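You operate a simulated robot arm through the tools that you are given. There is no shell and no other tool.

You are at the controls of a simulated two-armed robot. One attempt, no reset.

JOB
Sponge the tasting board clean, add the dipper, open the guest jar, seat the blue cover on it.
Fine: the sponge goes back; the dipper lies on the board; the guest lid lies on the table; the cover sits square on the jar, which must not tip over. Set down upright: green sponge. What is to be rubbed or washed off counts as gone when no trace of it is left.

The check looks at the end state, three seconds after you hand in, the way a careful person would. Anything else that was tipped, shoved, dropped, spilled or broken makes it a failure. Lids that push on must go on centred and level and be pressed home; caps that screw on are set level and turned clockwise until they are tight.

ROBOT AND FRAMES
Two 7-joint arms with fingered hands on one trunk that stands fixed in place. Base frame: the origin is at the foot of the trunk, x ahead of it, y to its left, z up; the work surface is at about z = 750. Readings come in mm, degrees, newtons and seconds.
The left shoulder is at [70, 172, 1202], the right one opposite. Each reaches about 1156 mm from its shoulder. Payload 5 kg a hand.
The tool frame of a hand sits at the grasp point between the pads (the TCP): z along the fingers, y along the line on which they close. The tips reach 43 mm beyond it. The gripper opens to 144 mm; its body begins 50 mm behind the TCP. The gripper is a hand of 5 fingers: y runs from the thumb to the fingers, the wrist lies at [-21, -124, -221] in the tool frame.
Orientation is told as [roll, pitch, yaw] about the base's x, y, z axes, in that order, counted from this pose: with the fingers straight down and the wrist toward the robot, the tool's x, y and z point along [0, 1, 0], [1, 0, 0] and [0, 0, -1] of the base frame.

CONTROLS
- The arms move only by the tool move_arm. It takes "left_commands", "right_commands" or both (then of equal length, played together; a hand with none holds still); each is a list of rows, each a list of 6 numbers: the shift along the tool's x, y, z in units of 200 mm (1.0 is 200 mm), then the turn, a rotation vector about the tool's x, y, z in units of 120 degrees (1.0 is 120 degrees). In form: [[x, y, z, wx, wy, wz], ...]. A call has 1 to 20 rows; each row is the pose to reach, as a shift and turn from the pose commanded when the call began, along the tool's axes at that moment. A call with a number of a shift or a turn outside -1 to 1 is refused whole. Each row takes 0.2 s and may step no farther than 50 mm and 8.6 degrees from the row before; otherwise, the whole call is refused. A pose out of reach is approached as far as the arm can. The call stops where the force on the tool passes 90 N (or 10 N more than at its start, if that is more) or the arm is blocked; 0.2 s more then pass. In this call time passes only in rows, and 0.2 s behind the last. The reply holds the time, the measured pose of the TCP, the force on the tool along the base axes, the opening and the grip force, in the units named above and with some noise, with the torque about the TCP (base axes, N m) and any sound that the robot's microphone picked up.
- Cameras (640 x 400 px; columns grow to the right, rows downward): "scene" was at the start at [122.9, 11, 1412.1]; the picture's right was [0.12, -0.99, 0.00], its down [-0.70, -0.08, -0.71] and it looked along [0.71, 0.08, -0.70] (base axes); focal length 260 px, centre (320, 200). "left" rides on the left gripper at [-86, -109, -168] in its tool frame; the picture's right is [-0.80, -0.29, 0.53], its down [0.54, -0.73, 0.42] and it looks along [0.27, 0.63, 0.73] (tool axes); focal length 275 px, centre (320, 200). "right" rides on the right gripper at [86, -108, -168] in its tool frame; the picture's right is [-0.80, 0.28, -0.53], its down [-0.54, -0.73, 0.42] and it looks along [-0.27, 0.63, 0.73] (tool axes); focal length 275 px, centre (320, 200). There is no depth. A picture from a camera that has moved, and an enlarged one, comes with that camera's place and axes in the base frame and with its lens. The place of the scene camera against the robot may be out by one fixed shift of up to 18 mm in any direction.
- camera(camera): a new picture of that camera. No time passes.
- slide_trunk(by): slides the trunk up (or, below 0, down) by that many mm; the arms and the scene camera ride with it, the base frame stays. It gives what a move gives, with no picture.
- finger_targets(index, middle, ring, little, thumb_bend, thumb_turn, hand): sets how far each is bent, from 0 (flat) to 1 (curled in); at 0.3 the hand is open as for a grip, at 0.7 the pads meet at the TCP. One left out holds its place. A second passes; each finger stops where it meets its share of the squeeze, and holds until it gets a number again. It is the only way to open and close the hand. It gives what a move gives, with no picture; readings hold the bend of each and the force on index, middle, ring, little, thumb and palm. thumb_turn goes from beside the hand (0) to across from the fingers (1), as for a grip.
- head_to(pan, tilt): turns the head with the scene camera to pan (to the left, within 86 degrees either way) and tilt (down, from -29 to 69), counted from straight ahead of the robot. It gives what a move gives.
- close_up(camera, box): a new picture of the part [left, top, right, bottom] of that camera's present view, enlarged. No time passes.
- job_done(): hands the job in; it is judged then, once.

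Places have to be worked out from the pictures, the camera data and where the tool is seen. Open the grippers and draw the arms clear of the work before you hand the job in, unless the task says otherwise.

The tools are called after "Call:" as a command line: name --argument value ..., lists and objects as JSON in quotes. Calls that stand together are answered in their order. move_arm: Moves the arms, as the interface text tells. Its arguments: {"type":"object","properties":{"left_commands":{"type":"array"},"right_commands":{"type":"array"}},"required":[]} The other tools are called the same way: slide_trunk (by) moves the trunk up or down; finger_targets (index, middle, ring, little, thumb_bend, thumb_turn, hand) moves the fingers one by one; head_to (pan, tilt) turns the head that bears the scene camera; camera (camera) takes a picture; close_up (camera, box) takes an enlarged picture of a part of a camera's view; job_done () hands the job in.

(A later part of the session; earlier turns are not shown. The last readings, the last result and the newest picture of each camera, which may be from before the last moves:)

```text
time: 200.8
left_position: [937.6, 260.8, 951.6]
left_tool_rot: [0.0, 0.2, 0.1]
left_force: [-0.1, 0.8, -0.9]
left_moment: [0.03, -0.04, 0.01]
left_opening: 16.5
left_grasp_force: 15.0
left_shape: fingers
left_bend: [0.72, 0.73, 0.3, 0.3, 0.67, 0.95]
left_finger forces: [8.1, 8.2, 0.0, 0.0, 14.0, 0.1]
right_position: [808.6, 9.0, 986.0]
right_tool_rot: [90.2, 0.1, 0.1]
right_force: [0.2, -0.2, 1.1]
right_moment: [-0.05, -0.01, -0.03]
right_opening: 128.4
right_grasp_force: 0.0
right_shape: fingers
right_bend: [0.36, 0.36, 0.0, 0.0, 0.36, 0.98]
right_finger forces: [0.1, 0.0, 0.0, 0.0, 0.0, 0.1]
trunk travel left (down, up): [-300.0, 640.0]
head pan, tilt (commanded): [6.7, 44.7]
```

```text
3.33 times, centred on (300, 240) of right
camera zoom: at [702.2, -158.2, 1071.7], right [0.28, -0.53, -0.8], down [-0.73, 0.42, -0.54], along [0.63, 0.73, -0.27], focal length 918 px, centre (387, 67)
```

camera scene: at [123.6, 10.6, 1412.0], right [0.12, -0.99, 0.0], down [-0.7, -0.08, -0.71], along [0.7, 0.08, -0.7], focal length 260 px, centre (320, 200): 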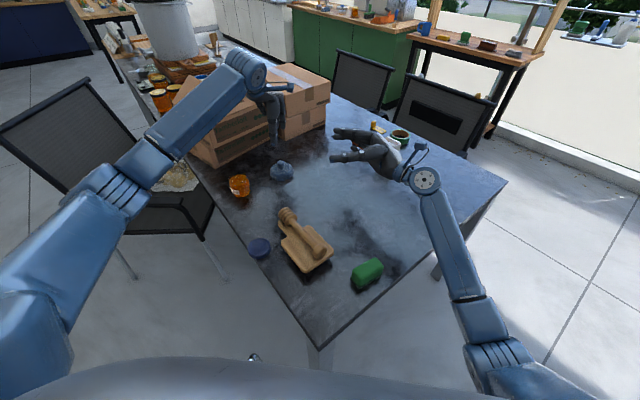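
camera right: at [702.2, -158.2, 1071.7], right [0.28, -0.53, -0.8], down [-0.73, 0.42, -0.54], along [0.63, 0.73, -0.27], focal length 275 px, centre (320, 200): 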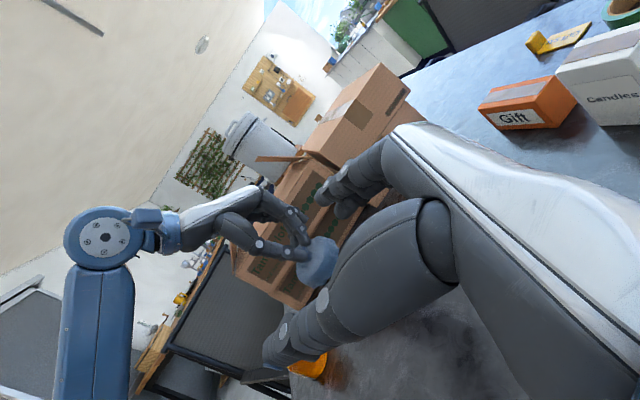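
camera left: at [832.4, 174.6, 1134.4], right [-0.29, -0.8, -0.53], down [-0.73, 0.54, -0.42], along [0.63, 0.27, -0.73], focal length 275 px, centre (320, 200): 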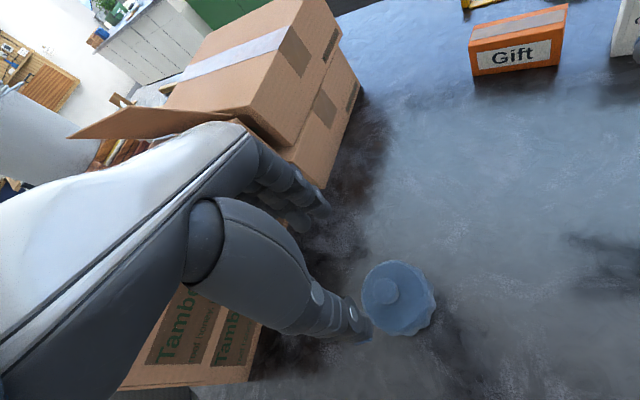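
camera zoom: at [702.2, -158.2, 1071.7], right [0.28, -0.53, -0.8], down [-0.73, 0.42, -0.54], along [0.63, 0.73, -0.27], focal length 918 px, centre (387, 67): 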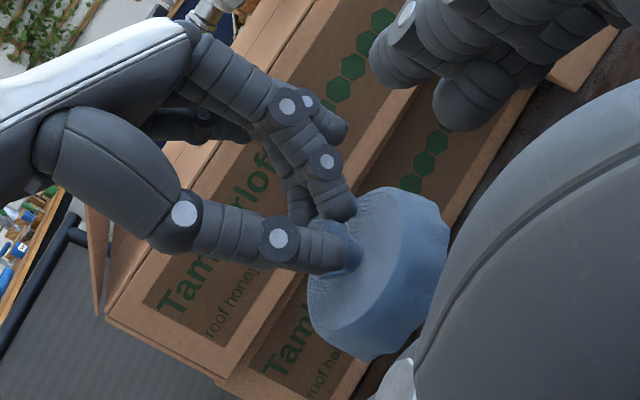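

The cover hangs nearly level. I move it toward the jar but stop short at (870, 360), where the jar's rim is still visible to the left camera for an accurate measurement.

Call:
move_arm --left_commands '[[0.08, -0.055, -0.01, 0, 0, 0], [0.165, -0.113, -0.02, 0, 0, 0], [0.25, -0.17, -0.03, 0, 0, 0], [0.33, -0.227, -0.04, 0, 0, 0], [0.415, -0.284, -0.05, 0, 0, 0], [0.495, -0.34, -0.05, 0, 0, 0]]'

Call:
camera --camera "left"

Call:
close_up --camera "left" --box '[310, 290, 450, 400]'

Call:
close_up --camera "scene" --box '[210, 110, 310, 200]'

```text
time: 202.2
left_position: [870.3, 360.4, 961.6]
left_tool_rot: [-0.2, 0.0, 0.0]
left_force: [0.2, 0.1, 0.3]
left_moment: [0.02, -0.03, -0.03]
left_opening: 16.2
left_grasp_force: 15.1
left_shape: fingers
left_bend: [0.72, 0.73, 0.3, 0.3, 0.67, 0.95]
left_finger forces: [8.0, 8.2, 0.0, 0.1, 13.7, 0.1]
right_position: [810.0, 11.2, 985.7]
right_tool_rot: [90.0, 0.0, 0.1]
right_force: [0.4, 0.7, 0.5]
right_moment: [-0.02, 0.0, 0.01]
right_opening: 128.6
right_grasp_force: 0.1
right_shape: fingers
right_bend: [0.36, 0.36, 0.0, 0.0, 0.36, 0.98]
right_finger forces: [0.1, 0.0, 0.0, 0.1, 0.1, 0.0]
trunk travel left (down, up): [-300.0, 640.0]
head pan, tilt (commanded): [6.7, 44.7]
```

```text
taken
camera left: at [760.9, 273.8, 1129.3], right [-0.28, -0.8, -0.53], down [-0.73, 0.54, -0.42], along [0.63, 0.27, -0.73], focal length 275 px, centre (320, 200)
```

left: 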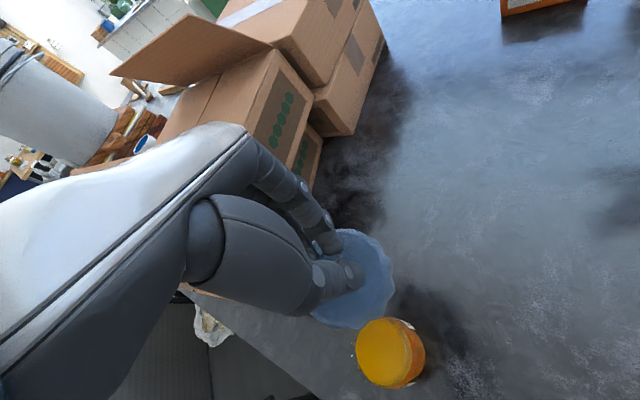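

```text
3.64 times, centred on (380, 345) of left
camera zoom: at [760.9, 273.8, 1129.3], right [-0.28, -0.8, -0.53], down [-0.73, 0.54, -0.42], along [0.63, 0.27, -0.73], focal length 1001 px, centre (102, -327)
```

zoom: 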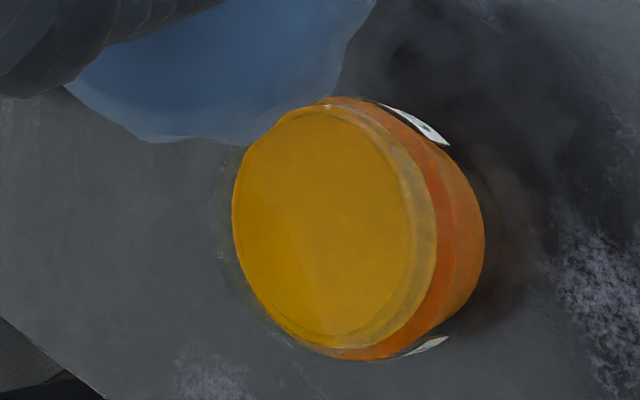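

```text
4.44 times, centred on (260, 155) of scene
camera zoom: at [122.4, 11.6, 1412.2], right [0.12, -0.99, 0.0], down [-0.7, -0.08, -0.71], along [0.71, 0.08, -0.7], focal length 1154 px, centre (587, 400)
```

zoom: 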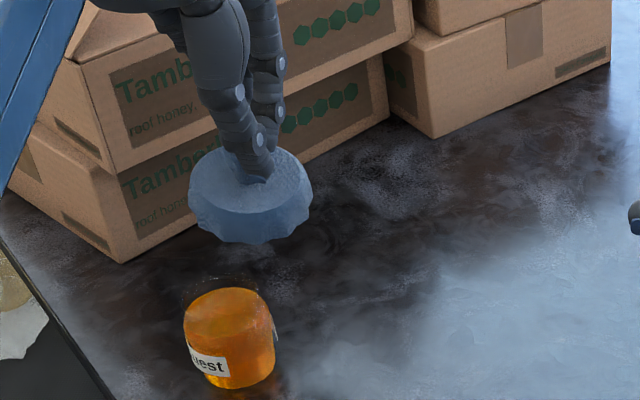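

Call:
close_up --camera "left" --box '[280, 210, 410, 340]'

```text
3.08 times, centred on (345, 275) of left
camera zoom: at [760.9, 273.8, 1129.3], right [-0.28, -0.8, -0.53], down [-0.73, 0.54, -0.42], along [0.63, 0.27, -0.73], focal length 847 px, centre (243, -31)
```

zoom: 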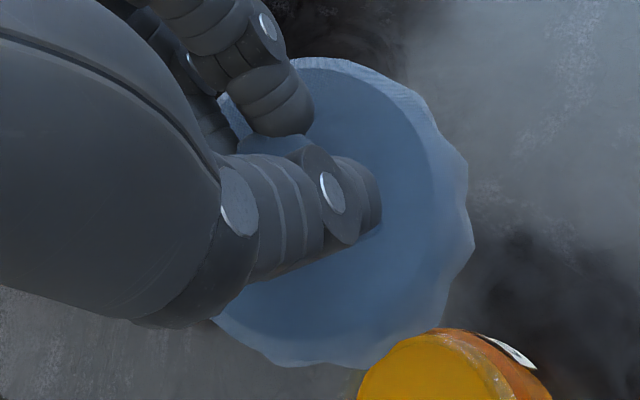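

From this view the cover's centre sits about 7 mm toward the thumb relative to the hand; the jar centre is about (809, 385). I move so that the cover's centre is above the jar.

Call:
move_arm --left_commands '[[0.04, -0.09, 0, 0, 0, 0], [0.08, -0.18, 0, 0, 0, 0], [0.12, -0.2675, 0, 0, 0, 0]]'

Call:
camera --camera "left"

Call:
close_up --camera "scene" --box '[200, 120, 290, 200]'

Call:
camera --camera "right"

```text
time: 203.0
left_position: [817.2, 382.3, 963.4]
left_tool_rot: [0.0, -0.1, 0.0]
left_force: [0.3, -0.5, 0.2]
left_moment: [0.03, 0.0, 0.0]
left_opening: 16.2
left_grasp_force: 15.4
left_shape: fingers
left_bend: [0.72, 0.73, 0.3, 0.3, 0.67, 0.95]
left_finger forces: [8.0, 8.3, 0.0, 0.1, 13.7, 0.0]
right_position: [808.9, 11.1, 985.9]
right_tool_rot: [90.1, 0.1, 0.0]
right_force: [-0.9, 0.4, 0.8]
right_moment: [-0.02, 0.02, -0.01]
right_opening: 128.0
right_grasp_force: 0.0
right_shape: fingers
right_bend: [0.36, 0.36, 0.0, 0.0, 0.36, 0.98]
right_finger forces: [0.0, 0.0, 0.1, 0.0, 0.0, 0.0]
trunk travel left (down, up): [-300.0, 640.0]
head pan, tilt (commanded): [6.7, 44.7]
```

```text
taken
camera left: at [707.1, 296.2, 1129.8], right [-0.28, -0.8, -0.53], down [-0.73, 0.54, -0.42], along [0.63, 0.27, -0.73], focal length 275 px, centre (320, 200)
```

left: 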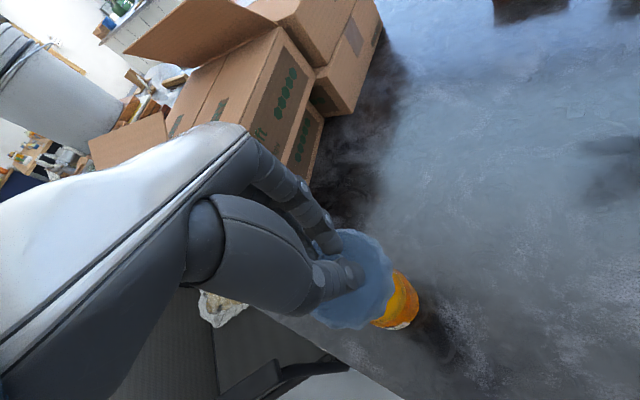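

```text
5.00 times, centred on (245, 160) of scene
camera zoom: at [122.1, 11.5, 1412.2], right [0.12, -0.99, 0.0], down [-0.7, -0.08, -0.71], along [0.71, 0.08, -0.7], focal length 1298 px, centre (695, 400)
```

zoom: 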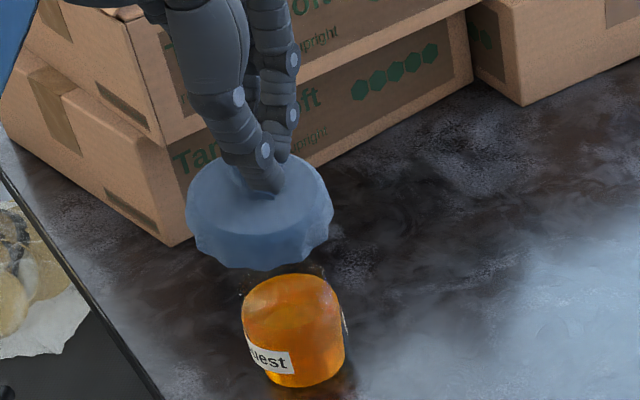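

```text
taken
camera right: at [702.0, -157.7, 1072.0], right [0.28, -0.53, -0.8], down [-0.73, 0.42, -0.54], along [0.63, 0.73, -0.27], focal length 275 px, centre (320, 200)
```

right: 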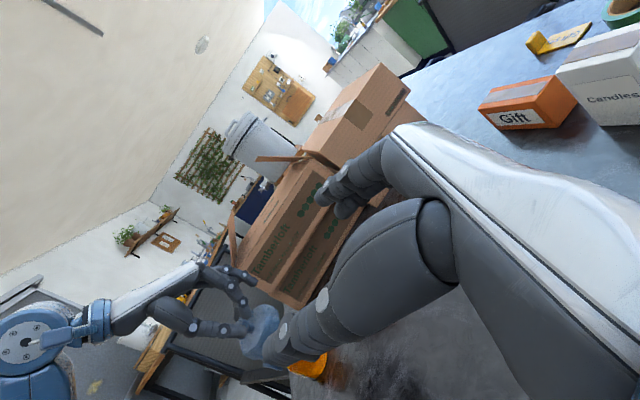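

Cover and jar look aligned within a few mm. I lower to just above the rim and check again.

Call:
move_arm --left_commands '[[0, -0.005, 0.06, 0, 0, 0], [0, -0.008, 0.12, 0, 0, 0], [0, -0.008, 0.165, 0, 0, 0]]'

Call:
close_up --camera "scene" --box '[200, 120, 290, 200]'

Call:
close_up --camera "left" --box '[280, 210, 440, 350]'

Call:
close_up --camera "right" --box '[200, 270, 350, 400]'

```text
time: 203.8
left_position: [815.5, 383.5, 928.7]
left_tool_rot: [0.0, -0.1, 0.0]
left_force: [0.0, 0.4, -0.5]
left_moment: [0.01, -0.03, 0.0]
left_opening: 16.6
left_grasp_force: 15.6
left_shape: fingers
left_bend: [0.72, 0.73, 0.3, 0.3, 0.67, 0.95]
left_finger forces: [8.0, 8.2, 0.0, 0.0, 13.8, 0.0]
right_position: [810.1, 11.3, 986.0]
right_tool_rot: [90.1, 0.1, 0.1]
right_force: [1.1, 1.7, -0.1]
right_moment: [0.02, 0.01, -0.02]
right_opening: 128.2
right_grasp_force: 0.0
right_shape: fingers
right_bend: [0.36, 0.36, 0.0, 0.0, 0.36, 0.98]
right_finger forces: [0.0, 0.1, 0.0, 0.0, 0.0, 0.0]
trunk travel left (down, up): [-300.0, 640.0]
head pan, tilt (commanded): [6.7, 44.7]
```

```text
5.00 times, centred on (245, 160) of scene
camera zoom: at [123.0, 11.2, 1412.1], right [0.12, -0.99, 0.0], down [-0.7, -0.08, -0.71], along [0.71, 0.08, -0.7], focal length 1298 px, centre (695, 400)
```

zoom: 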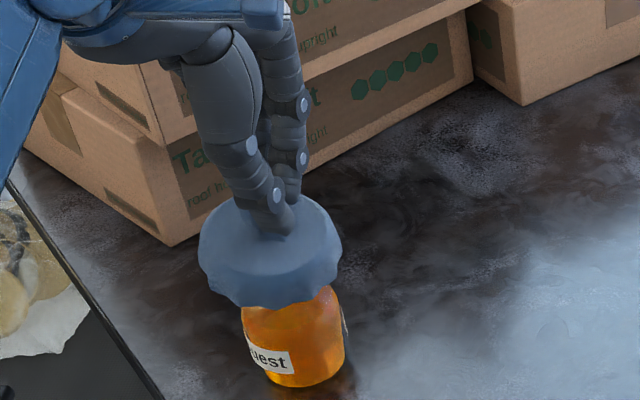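

```text
2.86 times, centred on (360, 280) of left
camera zoom: at [706.2, 296.0, 1096.0], right [-0.28, -0.8, -0.53], down [-0.73, 0.54, -0.42], along [0.63, 0.27, -0.73], focal length 786 px, centre (206, -29)
```

zoom: 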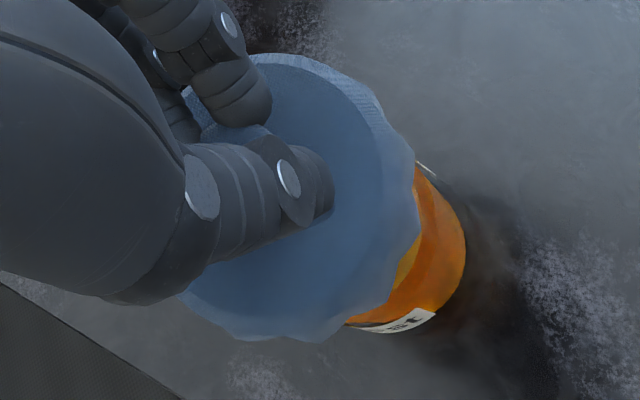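

```text
3.08 times, centred on (275, 335) of right
camera zoom: at [702.7, -157.7, 1071.4], right [0.28, -0.53, -0.8], down [-0.73, 0.42, -0.54], along [0.63, 0.73, -0.27], focal length 847 px, centre (458, -215)
```

zoom: 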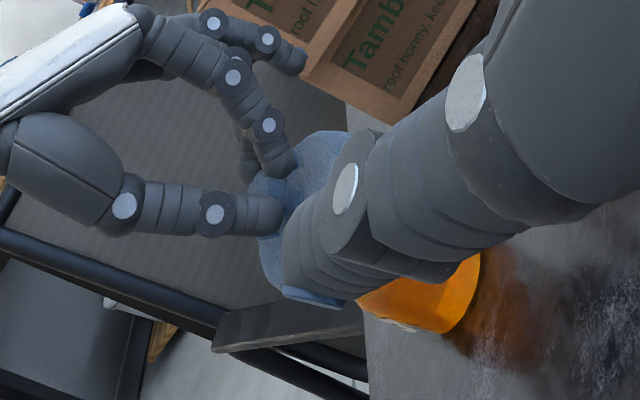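

Alignment looks fine from all views. I lower in small steps, watching forces.

Call:
move_arm --left_commands '[[-0.003, 0, 0.02, 0, 0, 0], [-0.005, 0, 0.04, 0, 0, 0], [-0.005, 0, 0.06, 0, 0, 0]]'

Call:
move_arm --left_commands '[[0, 0, 0.015, 0, 0, 0], [0, 0, 0.03, 0, 0, 0]]'

Call:
close_up --camera "scene" --box '[200, 120, 290, 200]'

Call:
close_up --camera "left" --box '[280, 210, 440, 350]'

```text
time: 204.6
left_position: [814.7, 383.3, 916.2]
left_tool_rot: [0.0, 0.1, 0.0]
left_force: [-0.1, -0.2, 0.4]
left_moment: [0.01, 0.01, 0.0]
left_opening: 16.4
left_grasp_force: 15.2
left_shape: fingers
left_bend: [0.72, 0.73, 0.3, 0.3, 0.67, 0.95]
left_finger forces: [8.0, 8.3, 0.0, 0.0, 13.8, 0.0]
right_position: [810.1, 9.5, 985.7]
right_tool_rot: [90.2, 0.2, 0.2]
right_force: [0.4, -0.2, 0.7]
right_moment: [-0.04, -0.02, 0.0]
right_opening: 128.4
right_grasp_force: 0.0
right_shape: fingers
right_bend: [0.36, 0.36, 0.0, 0.0, 0.36, 0.98]
right_finger forces: [0.0, 0.0, 0.1, 0.0, 0.0, 0.0]
trunk travel left (down, up): [-300.0, 640.0]
head pan, tilt (commanded): [6.7, 44.7]
```

```text
time: 205.2
left_position: [816.0, 382.3, 910.1]
left_tool_rot: [0.1, -0.1, 0.0]
left_force: [-0.6, 1.2, -0.5]
left_moment: [-0.02, 0.02, -0.02]
left_opening: 16.5
left_grasp_force: 15.1
left_shape: fingers
left_bend: [0.72, 0.73, 0.3, 0.3, 0.67, 0.95]
left_finger forces: [8.0, 8.3, 0.0, 0.0, 13.8, 0.0]
right_position: [809.3, 10.6, 985.8]
right_tool_rot: [90.2, 0.1, 0.0]
right_force: [0.3, 0.0, -0.6]
right_moment: [-0.03, -0.01, 0.0]
right_opening: 128.2
right_grasp_force: 0.0
right_shape: fingers
right_bend: [0.36, 0.36, 0.0, 0.0, 0.36, 0.98]
right_finger forces: [0.0, 0.0, 0.0, 0.1, 0.0, 0.0]
trunk travel left (down, up): [-300.0, 640.0]
head pan, tilt (commanded): [6.7, 44.7]
```

```text
5.00 times, centred on (245, 160) of scene
camera zoom: at [122.9, 11.0, 1412.1], right [0.12, -0.99, 0.0], down [-0.7, -0.08, -0.71], along [0.71, 0.08, -0.7], focal length 1298 px, centre (695, 400)
```

zoom: 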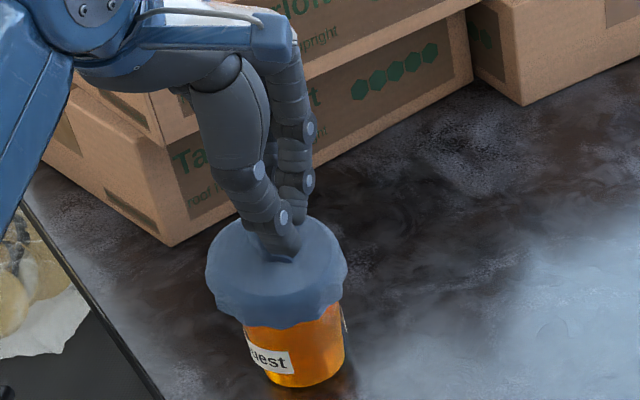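

```text
2.86 times, centred on (360, 280) of left
camera zoom: at [706.5, 295.6, 1077.9], right [-0.28, -0.8, -0.53], down [-0.73, 0.54, -0.42], along [0.63, 0.27, -0.73], focal length 786 px, centre (206, -29)
```

zoom: 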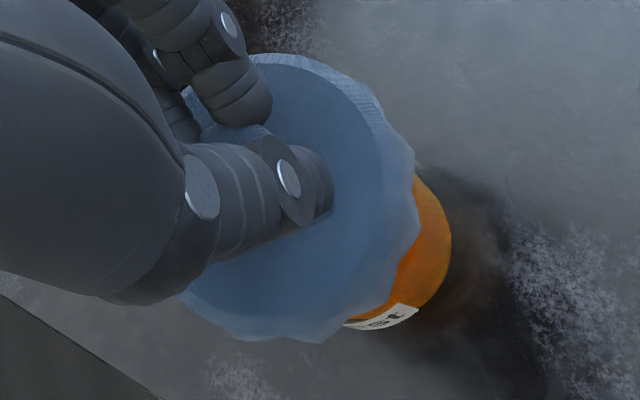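

The skirt has passed over the rim without touching. I nudge 1.5 mm right and continue down.

Call:
move_arm --left_commands '[[-0.0075, 0, 0.01, 0, 0, 0], [-0.0075, 0, 0.025, 0, 0, 0]]'

Call:
move_arm --left_commands '[[0, 0, 0.01, 0, 0, 0], [0, 0, 0.02, 0, 0, 0]]'

Call:
move_arm --left_commands '[[0, 0, 0.01, 0, 0, 0], [0, 0, 0.015, 0, 0, 0]]'

Call:
close_up --camera "scene" --box '[200, 120, 290, 200]'

```text
time: 205.8
left_position: [814.3, 380.4, 905.2]
left_tool_rot: [0.0, 0.0, 0.0]
left_force: [-0.3, -1.1, -0.5]
left_moment: [0.0, 0.0, -0.01]
left_opening: 16.2
left_grasp_force: 15.4
left_shape: fingers
left_bend: [0.72, 0.73, 0.3, 0.3, 0.67, 0.95]
left_finger forces: [8.0, 8.4, 0.0, 0.0, 13.7, 0.0]
right_position: [809.9, 10.4, 984.9]
right_tool_rot: [90.2, 0.2, 0.0]
right_force: [0.3, 0.4, 0.6]
right_moment: [0.02, -0.02, 0.02]
right_opening: 128.3
right_grasp_force: 0.0
right_shape: fingers
right_bend: [0.36, 0.36, 0.0, 0.0, 0.36, 0.98]
right_finger forces: [0.1, 0.0, 0.1, 0.1, 0.0, 0.1]
trunk travel left (down, up): [-300.0, 640.0]
head pan, tilt (commanded): [6.7, 44.7]
```

```text
time: 206.4
left_position: [815.3, 380.6, 901.5]
left_tool_rot: [0.1, 0.1, 0.1]
left_force: [0.6, 0.3, -0.9]
left_moment: [0.02, 0.01, 0.02]
left_opening: 16.3
left_grasp_force: 15.4
left_shape: fingers
left_bend: [0.72, 0.73, 0.3, 0.3, 0.67, 0.95]
left_finger forces: [8.0, 8.3, 0.1, 0.0, 13.8, 0.1]
right_position: [810.3, 10.9, 984.4]
right_tool_rot: [90.2, 0.0, 0.1]
right_force: [-0.1, -0.5, 0.5]
right_moment: [-0.01, 0.0, 0.03]
right_opening: 128.1
right_grasp_force: 0.1
right_shape: fingers
right_bend: [0.36, 0.36, 0.0, 0.0, 0.36, 0.98]
right_finger forces: [0.0, 0.0, 0.1, 0.1, 0.0, 0.0]
trunk travel left (down, up): [-300.0, 640.0]
head pan, tilt (commanded): [6.7, 44.7]
```

```text
time: 207.0
left_position: [814.6, 378.8, 897.7]
left_tool_rot: [0.0, 0.2, 0.0]
left_force: [0.2, 0.2, 0.2]
left_moment: [0.02, -0.01, -0.02]
left_opening: 16.5
left_grasp_force: 15.5
left_shape: fingers
left_bend: [0.72, 0.73, 0.3, 0.3, 0.67, 0.95]
left_finger forces: [8.0, 8.3, 0.0, 0.0, 13.9, 0.1]
right_position: [808.8, 10.9, 985.6]
right_tool_rot: [90.2, 0.1, 0.2]
right_force: [0.4, 0.1, 0.8]
right_moment: [-0.04, 0.0, -0.03]
right_opening: 128.4
right_grasp_force: 0.0
right_shape: fingers
right_bend: [0.36, 0.36, 0.0, 0.0, 0.36, 0.98]
right_finger forces: [0.0, 0.0, 0.0, 0.0, 0.0, 0.1]
trunk travel left (down, up): [-300.0, 640.0]
head pan, tilt (commanded): [6.7, 44.7]
```

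```text
5.00 times, centred on (245, 160) of scene
camera zoom: at [122.9, 11.0, 1412.1], right [0.12, -0.99, 0.0], down [-0.7, -0.08, -0.71], along [0.71, 0.08, -0.7], focal length 1298 px, centre (695, 400)
```

zoom: 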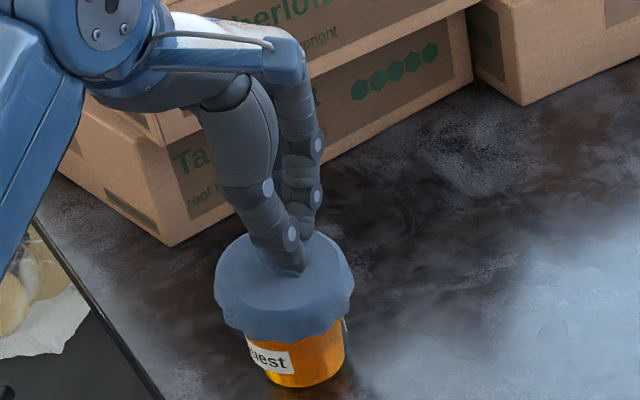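

Well aligned laterally (within 1 mm). Continuing down in 1.5 mm steps to contact.

Call:
move_arm --left_commands '[[0, 0, 0.0075, 0, 0, 0], [0, 0, 0.015, 0, 0, 0]]'

Call:
move_arm --left_commands '[[0, 0, 0.0075, 0, 0, 0], [0, 0, 0.0125, 0, 0, 0]]'

Call:
move_arm --left_commands '[[0, 0, 0.0075, 0, 0, 0], [0, 0, 0.0125, 0, 0, 0]]'

```text
time: 207.6
left_position: [814.8, 379.0, 894.5]
left_tool_rot: [0.0, 0.1, 0.0]
left_force: [-0.3, 1.1, -1.4]
left_moment: [0.02, 0.03, -0.02]
left_opening: 16.2
left_grasp_force: 14.7
left_shape: fingers
left_bend: [0.72, 0.73, 0.3, 0.3, 0.67, 0.95]
left_finger forces: [7.8, 8.5, 0.1, 0.0, 13.9, 0.0]
right_position: [809.6, 10.8, 986.6]
right_tool_rot: [90.2, 0.1, 0.1]
right_force: [-0.5, 0.2, -0.3]
right_moment: [0.02, -0.01, 0.0]
right_opening: 128.3
right_grasp_force: 0.1
right_shape: fingers
right_bend: [0.36, 0.36, 0.0, 0.0, 0.36, 0.98]
right_finger forces: [0.0, 0.1, 0.1, 0.0, 0.1, 0.0]
trunk travel left (down, up): [-300.0, 640.0]
head pan, tilt (commanded): [6.7, 44.7]
```

```text
time: 208.2
left_position: [813.8, 380.4, 892.3]
left_tool_rot: [0.0, -0.1, 0.0]
left_force: [0.4, 0.8, 5.3]
left_moment: [-0.13, 0.08, 0.01]
left_opening: 16.2
left_grasp_force: 15.2
left_shape: fingers
left_bend: [0.72, 0.73, 0.3, 0.3, 0.67, 0.95]
left_finger forces: [9.4, 8.0, 0.0, 0.0, 13.7, 0.1]
right_position: [808.8, 11.0, 985.8]
right_tool_rot: [90.1, 0.1, 0.2]
right_force: [0.7, 0.3, 0.0]
right_moment: [-0.02, 0.02, 0.0]
right_opening: 128.3
right_grasp_force: 0.0
right_shape: fingers
right_bend: [0.36, 0.36, 0.0, 0.0, 0.36, 0.98]
right_finger forces: [0.0, 0.1, 0.1, 0.0, 0.0, 0.1]
trunk travel left (down, up): [-300.0, 640.0]
head pan, tilt (commanded): [6.7, 44.7]
```

```text
time: 208.8
left_position: [814.5, 381.7, 890.9]
left_tool_rot: [0.1, -0.2, 0.0]
left_force: [1.1, 1.9, 10.1]
left_moment: [-0.14, 0.09, 0.01]
left_opening: 15.7
left_grasp_force: 16.8
left_shape: fingers
left_bend: [0.72, 0.73, 0.3, 0.3, 0.68, 0.95]
left_finger forces: [10.7, 8.2, 0.1, 0.0, 15.0, 0.1]
right_position: [808.8, 11.1, 986.2]
right_tool_rot: [90.1, 0.1, 0.0]
right_force: [-0.1, 0.4, -0.6]
right_moment: [0.01, 0.0, -0.01]
right_opening: 128.2
right_grasp_force: 0.1
right_shape: fingers
right_bend: [0.36, 0.36, 0.0, 0.0, 0.36, 0.98]
right_finger forces: [0.0, 0.0, 0.0, 0.0, 0.0, 0.0]
trunk travel left (down, up): [-300.0, 640.0]
head pan, tilt (commanded): [6.7, 44.7]
```

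Contact: 10 N, touching the rim first on its right side. I look at how it sits.

Call:
close_up --camera "scene" --box '[210, 140, 280, 200]'

Call:
close_up --camera "left" --box '[280, 210, 440, 350]'

Call:
close_up --camera "right" --box '[220, 300, 340, 400]'

```text
6.67 times, centred on (245, 170) of scene
camera zoom: at [121.9, 10.5, 1412.3], right [0.12, -0.99, 0.0], down [-0.7, -0.08, -0.71], along [0.71, 0.08, -0.7], focal length 1731 px, centre (820, 400)
```

zoom: 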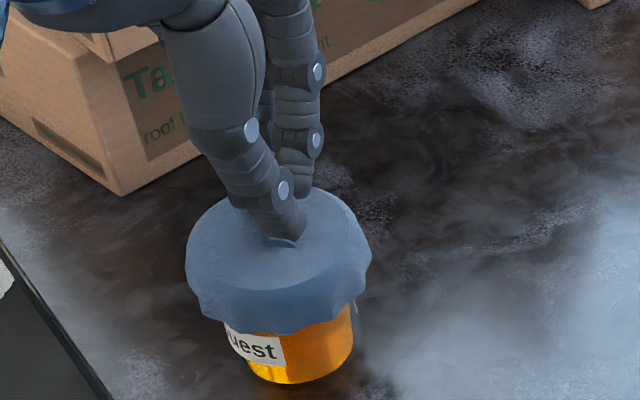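

```text
2.86 times, centred on (360, 280) of left
camera zoom: at [704.9, 293.7, 1058.4], right [-0.28, -0.8, -0.53], down [-0.73, 0.54, -0.42], along [0.63, 0.27, -0.73], focal length 786 px, centre (206, -29)
```

zoom: 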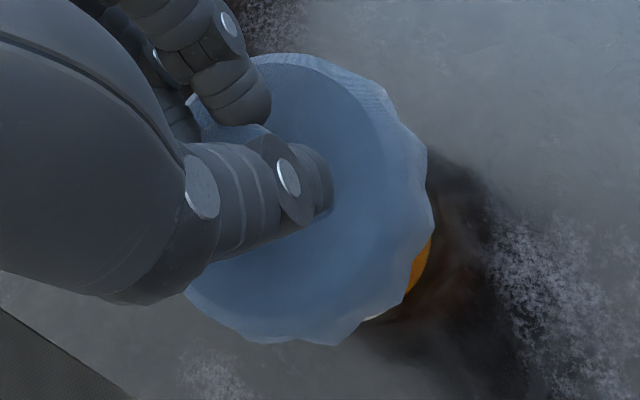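

```text
4.00 times, centred on (280, 350) of right
camera zoom: at [702.0, -158.2, 1072.0], right [0.28, -0.53, -0.8], down [-0.73, 0.42, -0.54], along [0.63, 0.73, -0.27], focal length 1101 px, centre (480, -400)
```

zoom: 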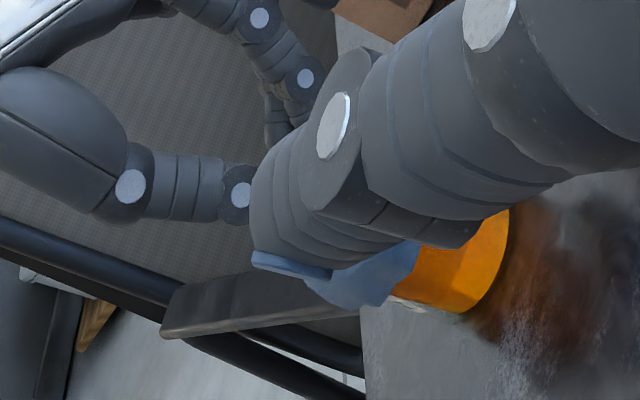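

The cover rests on the rim, with my grip holding it slightly tilted. I release the knob so it can settle level by itself, then check it.

Call:
move_arm --left_commands '[[0, 0, -0.006, 0, 0, 0]]'

Call:
finger_targets --hand "left" --index 0.69 --middle 0.7 --thumb_bend 0.65

Call:
finger_targets --hand "left" --index 0.64 --middle 0.64 --thumb_bend 0.61

Call:
close_up --camera "scene" --box '[210, 140, 280, 200]'

Call:
close_up --camera "left" --box '[280, 210, 440, 350]'

```text
time: 209.2
left_position: [813.7, 380.3, 892.0]
left_tool_rot: [0.0, 0.0, -0.1]
left_force: [1.0, 0.9, 9.0]
left_moment: [-0.14, 0.13, -0.02]
left_opening: 15.7
left_grasp_force: 16.7
left_shape: fingers
left_bend: [0.72, 0.73, 0.3, 0.3, 0.68, 0.95]
left_finger forces: [10.2, 8.1, 0.1, 0.1, 14.7, 0.1]
right_position: [809.1, 11.0, 985.9]
right_tool_rot: [90.2, 0.0, 0.0]
right_force: [0.2, 0.3, -0.1]
right_moment: [0.0, 0.0, 0.01]
right_opening: 128.3
right_grasp_force: 0.0
right_shape: fingers
right_bend: [0.36, 0.36, 0.0, 0.0, 0.36, 0.98]
right_finger forces: [0.1, 0.1, 0.1, 0.0, 0.0, 0.0]
trunk travel left (down, up): [-300.0, 640.0]
head pan, tilt (commanded): [6.7, 44.7]
```

```text
time: 210.2
left_position: [816.0, 380.9, 891.5]
left_tool_rot: [0.1, 0.2, 0.0]
left_force: [-0.7, -0.4, 1.4]
left_moment: [-0.01, 0.03, -0.03]
left_opening: 19.9
left_grasp_force: 2.1
left_shape: fingers
left_bend: [0.69, 0.69, 0.3, 0.3, 0.64, 0.97]
left_finger forces: [0.2, 1.9, 0.0, 0.0, 2.4, 0.0]
right_position: [809.0, 11.7, 986.5]
right_tool_rot: [90.2, 0.1, 0.1]
right_force: [1.0, 0.0, -0.4]
right_moment: [0.01, -0.01, -0.03]
right_opening: 128.3
right_grasp_force: 0.0
right_shape: fingers
right_bend: [0.36, 0.36, 0.0, 0.0, 0.36, 0.98]
right_finger forces: [0.1, 0.0, 0.0, 0.0, 0.0, 0.1]
trunk travel left (down, up): [-300.0, 640.0]
head pan, tilt (commanded): [6.7, 44.7]
```

```text
time: 211.2
left_position: [816.1, 381.2, 890.8]
left_tool_rot: [-0.1, 0.1, 0.0]
left_force: [-0.3, 0.0, 0.3]
left_moment: [-0.02, -0.03, 0.02]
left_opening: 33.1
left_grasp_force: 0.1
left_shape: fingers
left_bend: [0.64, 0.64, 0.3, 0.3, 0.61, 0.97]
left_finger forces: [0.0, 0.0, 0.1, 0.0, 0.1, 0.0]
right_position: [810.0, 10.5, 985.9]
right_tool_rot: [90.2, 0.1, 0.1]
right_force: [0.1, 0.2, 0.7]
right_moment: [0.0, 0.01, 0.02]
right_opening: 128.5
right_grasp_force: 0.0
right_shape: fingers
right_bend: [0.36, 0.36, 0.0, 0.0, 0.36, 0.98]
right_finger forces: [0.0, 0.0, 0.0, 0.0, 0.0, 0.1]
trunk travel left (down, up): [-300.0, 640.0]
head pan, tilt (commanded): [6.7, 44.7]
```

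```text
6.67 times, centred on (245, 170) of scene
camera zoom: at [122.8, 11.0, 1412.1], right [0.12, -0.99, 0.0], down [-0.7, -0.08, -0.71], along [0.71, 0.08, -0.7], focal length 1731 px, centre (820, 400)
```

zoom: 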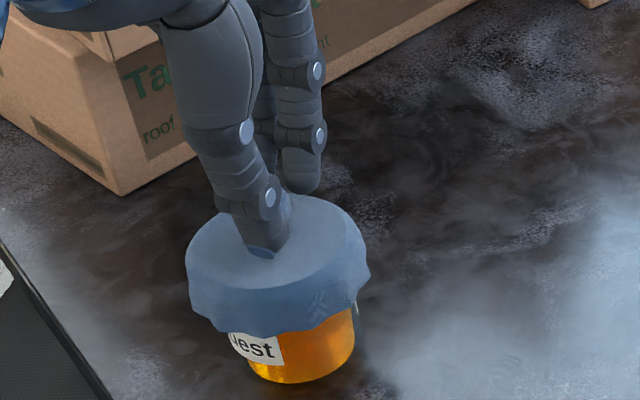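

```text
2.86 times, centred on (360, 280) of left
camera zoom: at [705.8, 293.9, 1058.3], right [-0.28, -0.8, -0.53], down [-0.73, 0.54, -0.42], along [0.63, 0.27, -0.73], focal length 786 px, centre (206, -29)
```

zoom: 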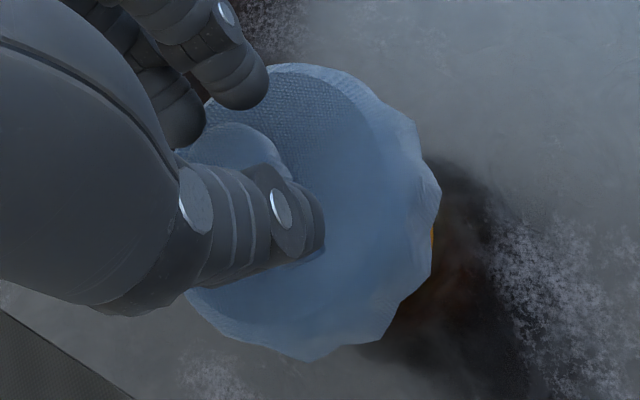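

The cover settled tilted, so it is not centred yet. I lift the hand away to get a clear look before correcting.

Call:
finger_targets --hand "left" --index 0.5 --middle 0.5 --thumb_bend 0.48

Call:
move_arm --left_commands '[[0, 0, -0.1, 0, 0, 0], [0, 0, -0.25, 0, 0, 0], [0, 0, -0.45, 0, 0, 0], [0, 0, -0.65, 0, 0, 0]]'

Call:
camera --camera "left"

Call:
close_up --camera "scene" --box '[210, 140, 280, 200]'

```text
time: 212.2
left_position: [815.5, 380.3, 891.9]
left_tool_rot: [0.0, 0.1, -0.1]
left_force: [-0.2, 0.1, 1.1]
left_moment: [-0.01, 0.01, 0.03]
left_opening: 81.6
left_grasp_force: 0.0
left_shape: fingers
left_bend: [0.5, 0.5, 0.3, 0.3, 0.48, 0.97]
left_finger forces: [0.0, 0.0, 0.1, 0.0, 0.0, 0.0]
right_position: [811.0, 10.4, 986.2]
right_tool_rot: [90.3, 0.1, 0.0]
right_force: [-0.9, 0.6, 0.2]
right_moment: [0.0, 0.03, 0.02]
right_opening: 128.4
right_grasp_force: 0.1
right_shape: fingers
right_bend: [0.36, 0.36, 0.0, 0.0, 0.36, 0.98]
right_finger forces: [0.0, 0.0, 0.0, 0.0, 0.0, 0.0]
trunk travel left (down, up): [-300.0, 640.0]
head pan, tilt (commanded): [6.7, 44.7]
```

```text
time: 213.2
left_position: [813.3, 378.1, 1020.9]
left_tool_rot: [0.0, 0.3, 0.1]
left_force: [0.3, -0.9, 0.4]
left_moment: [0.03, -0.04, -0.02]
left_opening: 81.6
left_grasp_force: 0.1
left_shape: fingers
left_bend: [0.5, 0.5, 0.3, 0.3, 0.48, 0.97]
left_finger forces: [0.1, 0.0, 0.1, 0.0, 0.1, 0.1]
right_position: [810.4, 11.7, 985.7]
right_tool_rot: [90.3, 0.1, 0.1]
right_force: [-0.4, 0.1, -0.1]
right_moment: [-0.03, -0.03, 0.0]
right_opening: 128.3
right_grasp_force: 0.1
right_shape: fingers
right_bend: [0.36, 0.36, 0.0, 0.0, 0.36, 0.98]
right_finger forces: [0.1, 0.0, 0.1, 0.0, 0.0, 0.0]
trunk travel left (down, up): [-300.0, 640.0]
head pan, tilt (commanded): [6.7, 44.7]
```

```text
taken
camera left: at [703.9, 291.6, 1188.3], right [-0.28, -0.8, -0.53], down [-0.73, 0.54, -0.42], along [0.63, 0.27, -0.73], focal length 275 px, centre (320, 200)
```

left: 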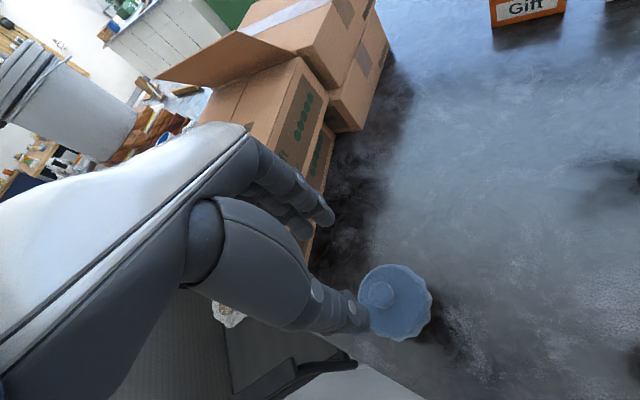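

```text
6.67 times, centred on (245, 170) of scene
camera zoom: at [122.3, 10.4, 1412.1], right [0.12, -0.99, 0.0], down [-0.7, -0.08, -0.71], along [0.71, 0.08, -0.7], focal length 1731 px, centre (820, 400)
```

zoom: 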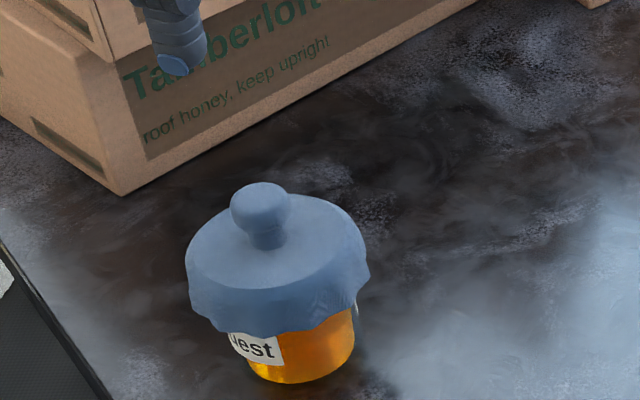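

Call:
close_up --camera "scene" --box '[225, 155, 270, 200]'

Call:
close_up --camera "left" --box '[340, 250, 450, 350]'

```text
8.89 times, centred on (248, 178) of scene
camera zoom: at [122.3, 10.4, 1412.1], right [0.12, -0.99, 0.0], down [-0.7, -0.08, -0.71], along [0.71, 0.08, -0.7], focal length 2308 px, centre (964, 400)
```

zoom: 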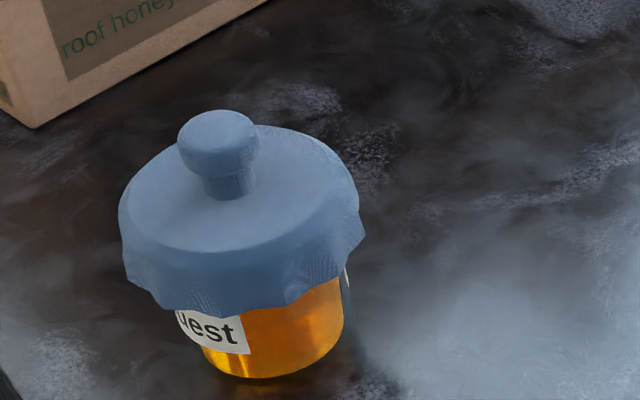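

```text
4.00 times, centred on (395, 300) of left
camera zoom: at [703.9, 291.6, 1188.3], right [-0.28, -0.8, -0.53], down [-0.73, 0.54, -0.42], along [0.63, 0.27, -0.73], focal length 1101 px, centre (20, -200)
```

zoom: 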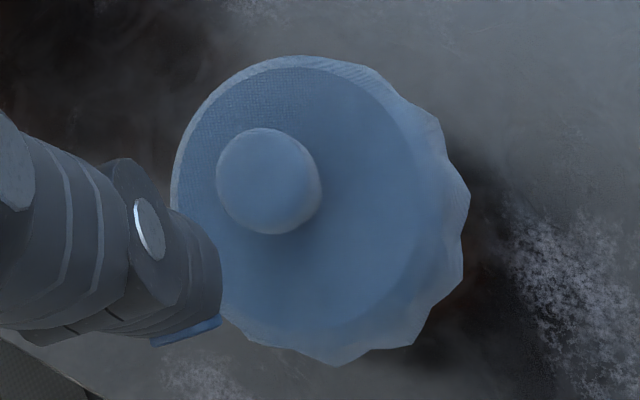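

Both cameras agree: the cover is nearly level but about 3 mm too near and 5 mm too far right. I re-grip the knob centrally (knob at about (805, 382)) to lift and recentre it.

Call:
move_arm --left_commands '[[0.01, -0.02, 0.15, 0, 0, 0], [0.0205, -0.0385, 0.32, 0, 0, 0], [0.0205, -0.0385, 0.46, 0, 0, 0], [0.0205, -0.0385, 0.55, 0, 0, 0]]'

Call:
close_up --camera "left" --box '[240, 160, 440, 360]'

```text
time: 214.2
left_position: [806.2, 384.9, 910.9]
left_tool_rot: [0.0, 0.0, 0.1]
left_force: [-0.4, 0.4, 0.1]
left_moment: [-0.01, 0.01, 0.02]
left_opening: 81.8
left_grasp_force: 0.0
left_shape: fingers
left_bend: [0.5, 0.5, 0.3, 0.3, 0.48, 0.97]
left_finger forces: [0.1, 0.1, 0.0, 0.0, 0.1, 0.1]
right_position: [809.9, 10.7, 985.7]
right_tool_rot: [90.1, 0.1, 0.1]
right_force: [0.4, -1.3, 0.2]
right_moment: [0.0, 0.02, 0.0]
right_opening: 128.3
right_grasp_force: 0.1
right_shape: fingers
right_bend: [0.36, 0.36, 0.0, 0.0, 0.36, 0.98]
right_finger forces: [0.1, 0.0, 0.0, 0.0, 0.1, 0.0]
trunk travel left (down, up): [-300.0, 640.0]
head pan, tilt (commanded): [6.7, 44.7]
```

```text
2.00 times, centred on (340, 260) of left
camera zoom: at [697.8, 297.8, 1078.5], right [-0.28, -0.8, -0.53], down [-0.73, 0.54, -0.42], along [0.63, 0.27, -0.73], focal length 551 px, centre (280, 80)
```

zoom: 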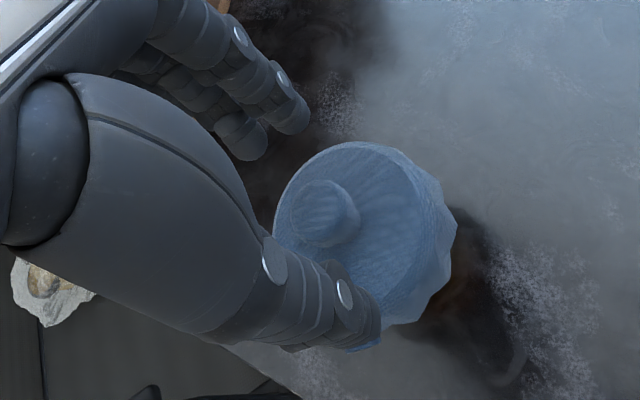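

Small correction of 2 mm and down to the knob, then a symmetric grip.

Call:
move_arm --left_commands '[[-0.0085, -0.0115, 0.03, 0, 0, 0], [-0.0085, -0.0115, 0.062, 0, 0, 0]]'

Call:
finger_targets --hand "left" --index 0.62 --middle 0.62 --thumb_bend 0.62

Call:
finger_targets --hand "left" --index 0.69 --middle 0.69 --thumb_bend 0.69

Call:
close_up --camera "left" --box '[240, 160, 440, 360]'

Call:
close_up --camera "scene" --box '[215, 140, 275, 200]'

```text
time: 214.8
left_position: [805.4, 384.7, 898.1]
left_tool_rot: [0.1, 0.1, 0.1]
left_force: [-0.3, 0.5, 0.1]
left_moment: [-0.01, 0.0, -0.02]
left_opening: 81.8
left_grasp_force: 0.1
left_shape: fingers
left_bend: [0.5, 0.5, 0.3, 0.3, 0.48, 0.97]
left_finger forces: [0.1, 0.0, 0.1, 0.1, 0.0, 0.0]
right_position: [810.3, 11.3, 985.2]
right_tool_rot: [90.2, 0.2, 0.1]
right_force: [-0.9, 0.4, -0.3]
right_moment: [0.0, -0.01, 0.0]
right_opening: 128.5
right_grasp_force: 0.0
right_shape: fingers
right_bend: [0.36, 0.36, 0.0, 0.0, 0.36, 0.98]
right_finger forces: [0.0, 0.1, 0.0, 0.0, 0.0, 0.0]
trunk travel left (down, up): [-300.0, 640.0]
head pan, tilt (commanded): [6.7, 44.7]
```

```text
time: 215.8
left_position: [805.8, 384.9, 898.1]
left_tool_rot: [0.0, 0.1, -0.1]
left_force: [-0.1, 0.0, 0.4]
left_moment: [0.0, 0.0, 0.0]
left_opening: 36.2
left_grasp_force: 0.0
left_shape: fingers
left_bend: [0.62, 0.62, 0.3, 0.3, 0.62, 0.97]
left_finger forces: [0.0, 0.0, 0.0, 0.1, 0.0, 0.0]
right_position: [809.6, 10.1, 985.6]
right_tool_rot: [90.3, 0.1, 0.2]
right_force: [0.4, -0.1, -0.1]
right_moment: [0.0, -0.01, 0.02]
right_opening: 128.2
right_grasp_force: 0.2
right_shape: fingers
right_bend: [0.36, 0.36, 0.0, 0.0, 0.36, 0.98]
right_finger forces: [0.0, 0.0, 0.0, 0.0, 0.1, 0.0]
trunk travel left (down, up): [-300.0, 640.0]
head pan, tilt (commanded): [6.7, 44.7]
```

```text
time: 216.8
left_position: [804.8, 384.4, 897.8]
left_tool_rot: [0.0, 0.2, 0.0]
left_force: [-0.4, -0.4, 0.7]
left_moment: [0.01, -0.02, 0.0]
left_opening: 17.4
left_grasp_force: 3.0
left_shape: fingers
left_bend: [0.67, 0.68, 0.3, 0.3, 0.67, 0.97]
left_finger forces: [1.3, 1.5, 0.0, 0.2, 2.5, 0.1]
right_position: [810.1, 10.7, 984.7]
right_tool_rot: [90.2, 0.1, 0.2]
right_force: [0.3, -0.1, -0.5]
right_moment: [-0.01, 0.01, -0.02]
right_opening: 128.1
right_grasp_force: 0.0
right_shape: fingers
right_bend: [0.36, 0.36, 0.0, 0.0, 0.36, 0.98]
right_finger forces: [0.0, 0.0, 0.0, 0.1, 0.1, 0.0]
trunk travel left (down, up): [-300.0, 640.0]
head pan, tilt (commanded): [6.7, 44.7]
```

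```text
2.00 times, centred on (340, 260) of left
camera zoom: at [696.4, 296.9, 1065.6], right [-0.28, -0.8, -0.53], down [-0.73, 0.54, -0.42], along [0.63, 0.27, -0.73], focal length 551 px, centre (280, 80)
```

zoom: 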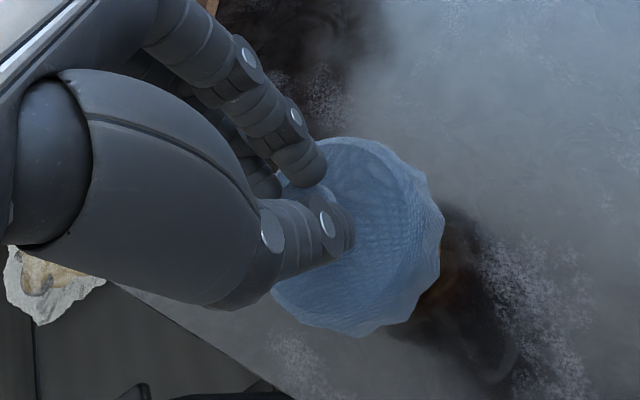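

```text
6.67 times, centred on (245, 170) of scene
camera zoom: at [122.8, 11.0, 1412.1], right [0.12, -0.99, 0.0], down [-0.7, -0.08, -0.71], along [0.71, 0.08, -0.7], focal length 1731 px, centre (820, 400)
```

zoom: 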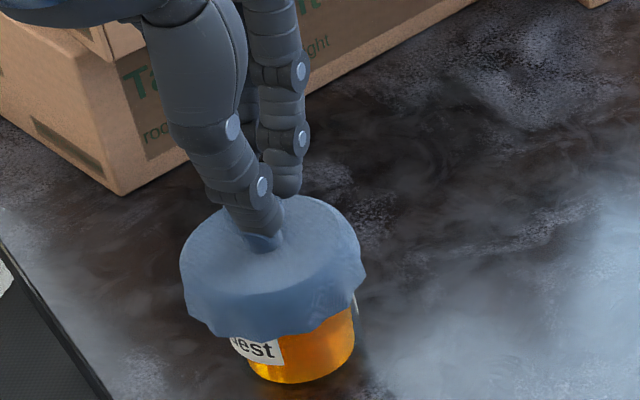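

By silhouettes in the scene view the cover is now about 3 mm too far left. I firm the grip, lift 6 mm, shift 4 mm right, and lower again while reading the contact moments.

Call:
finger_targets --hand "left" --index 0.71 --middle 0.715 --thumb_bend 0.715

Call:
move_arm --left_commands '[[0, 0, -0.015, 0, 0, 0], [0, 0, -0.03, 0, 0, 0], [-0.01, 0, -0.03, 0, 0, 0], [-0.02, 0, -0.03, 0, 0, 0]]'

Call:
close_up --camera "scene" --box '[215, 140, 275, 200]'

Call:
close_up --camera "left" --box '[240, 160, 440, 360]'

```text
time: 217.8
left_position: [806.6, 384.4, 897.6]
left_tool_rot: [0.0, 0.0, 0.0]
left_force: [0.5, 1.1, 0.6]
left_moment: [0.02, 0.02, -0.03]
left_opening: 15.3
left_grasp_force: 6.4
left_shape: fingers
left_bend: [0.68, 0.69, 0.3, 0.3, 0.67, 0.97]
left_finger forces: [3.5, 3.4, 0.0, 0.0, 6.5, 0.0]
right_position: [810.8, 10.2, 985.8]
right_tool_rot: [90.2, 0.1, 0.1]
right_force: [0.7, 0.0, -0.4]
right_moment: [-0.04, 0.0, 0.0]
right_opening: 128.2
right_grasp_force: 0.1
right_shape: fingers
right_bend: [0.36, 0.36, 0.0, 0.0, 0.36, 0.98]
right_finger forces: [0.0, 0.0, 0.0, 0.0, 0.0, 0.0]
trunk travel left (down, up): [-300.0, 640.0]
head pan, tilt (commanded): [6.7, 44.7]
```

```text
time: 218.8
left_position: [805.1, 379.0, 905.0]
left_tool_rot: [0.0, 0.1, 0.0]
left_force: [0.1, -0.3, -0.4]
left_moment: [-0.02, -0.01, 0.01]
left_opening: 5.0
left_grasp_force: 1.3
left_shape: fingers
left_bend: [0.71, 0.71, 0.3, 0.3, 0.7, 0.97]
left_finger forces: [0.0, 1.3, 0.1, 0.0, 1.6, 0.0]
right_position: [809.4, 10.2, 986.2]
right_tool_rot: [90.2, 0.2, 0.1]
right_force: [0.0, 0.1, -0.2]
right_moment: [0.0, -0.01, -0.01]
right_opening: 128.4
right_grasp_force: 0.1
right_shape: fingers
right_bend: [0.36, 0.36, 0.0, 0.0, 0.36, 0.98]
right_finger forces: [0.0, 0.0, 0.0, 0.0, 0.1, 0.0]
trunk travel left (down, up): [-300.0, 640.0]
head pan, tilt (commanded): [6.7, 44.7]
```

```text
6.67 times, centred on (245, 170) of scene
camera zoom: at [122.8, 10.9, 1412.1], right [0.12, -0.99, 0.0], down [-0.7, -0.08, -0.71], along [0.71, 0.08, -0.7], focal length 1731 px, centre (820, 400)
```

zoom: 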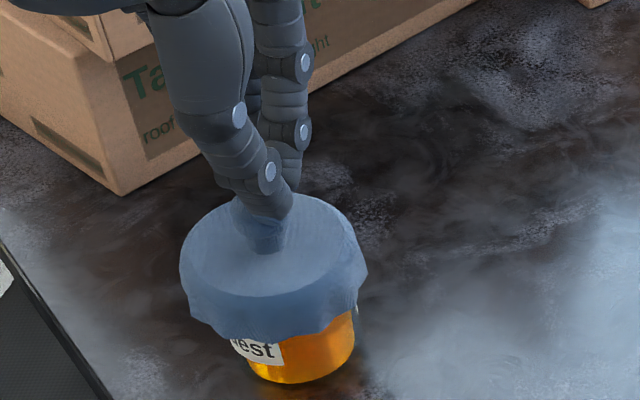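

```text
2.00 times, centred on (340, 260) of left
camera zoom: at [696.0, 292.4, 1072.2], right [-0.28, -0.8, -0.53], down [-0.73, 0.54, -0.42], along [0.63, 0.27, -0.73], focal length 551 px, centre (280, 80)
```

zoom: 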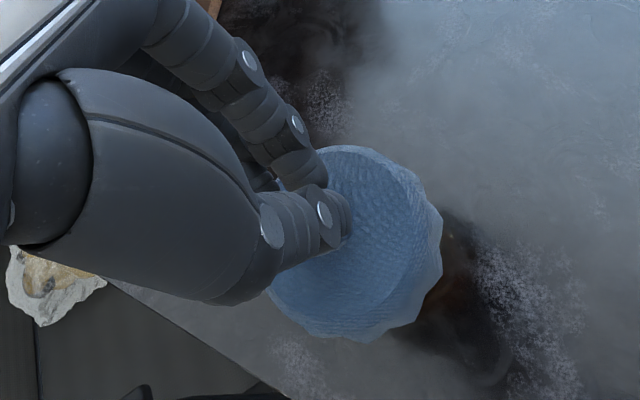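

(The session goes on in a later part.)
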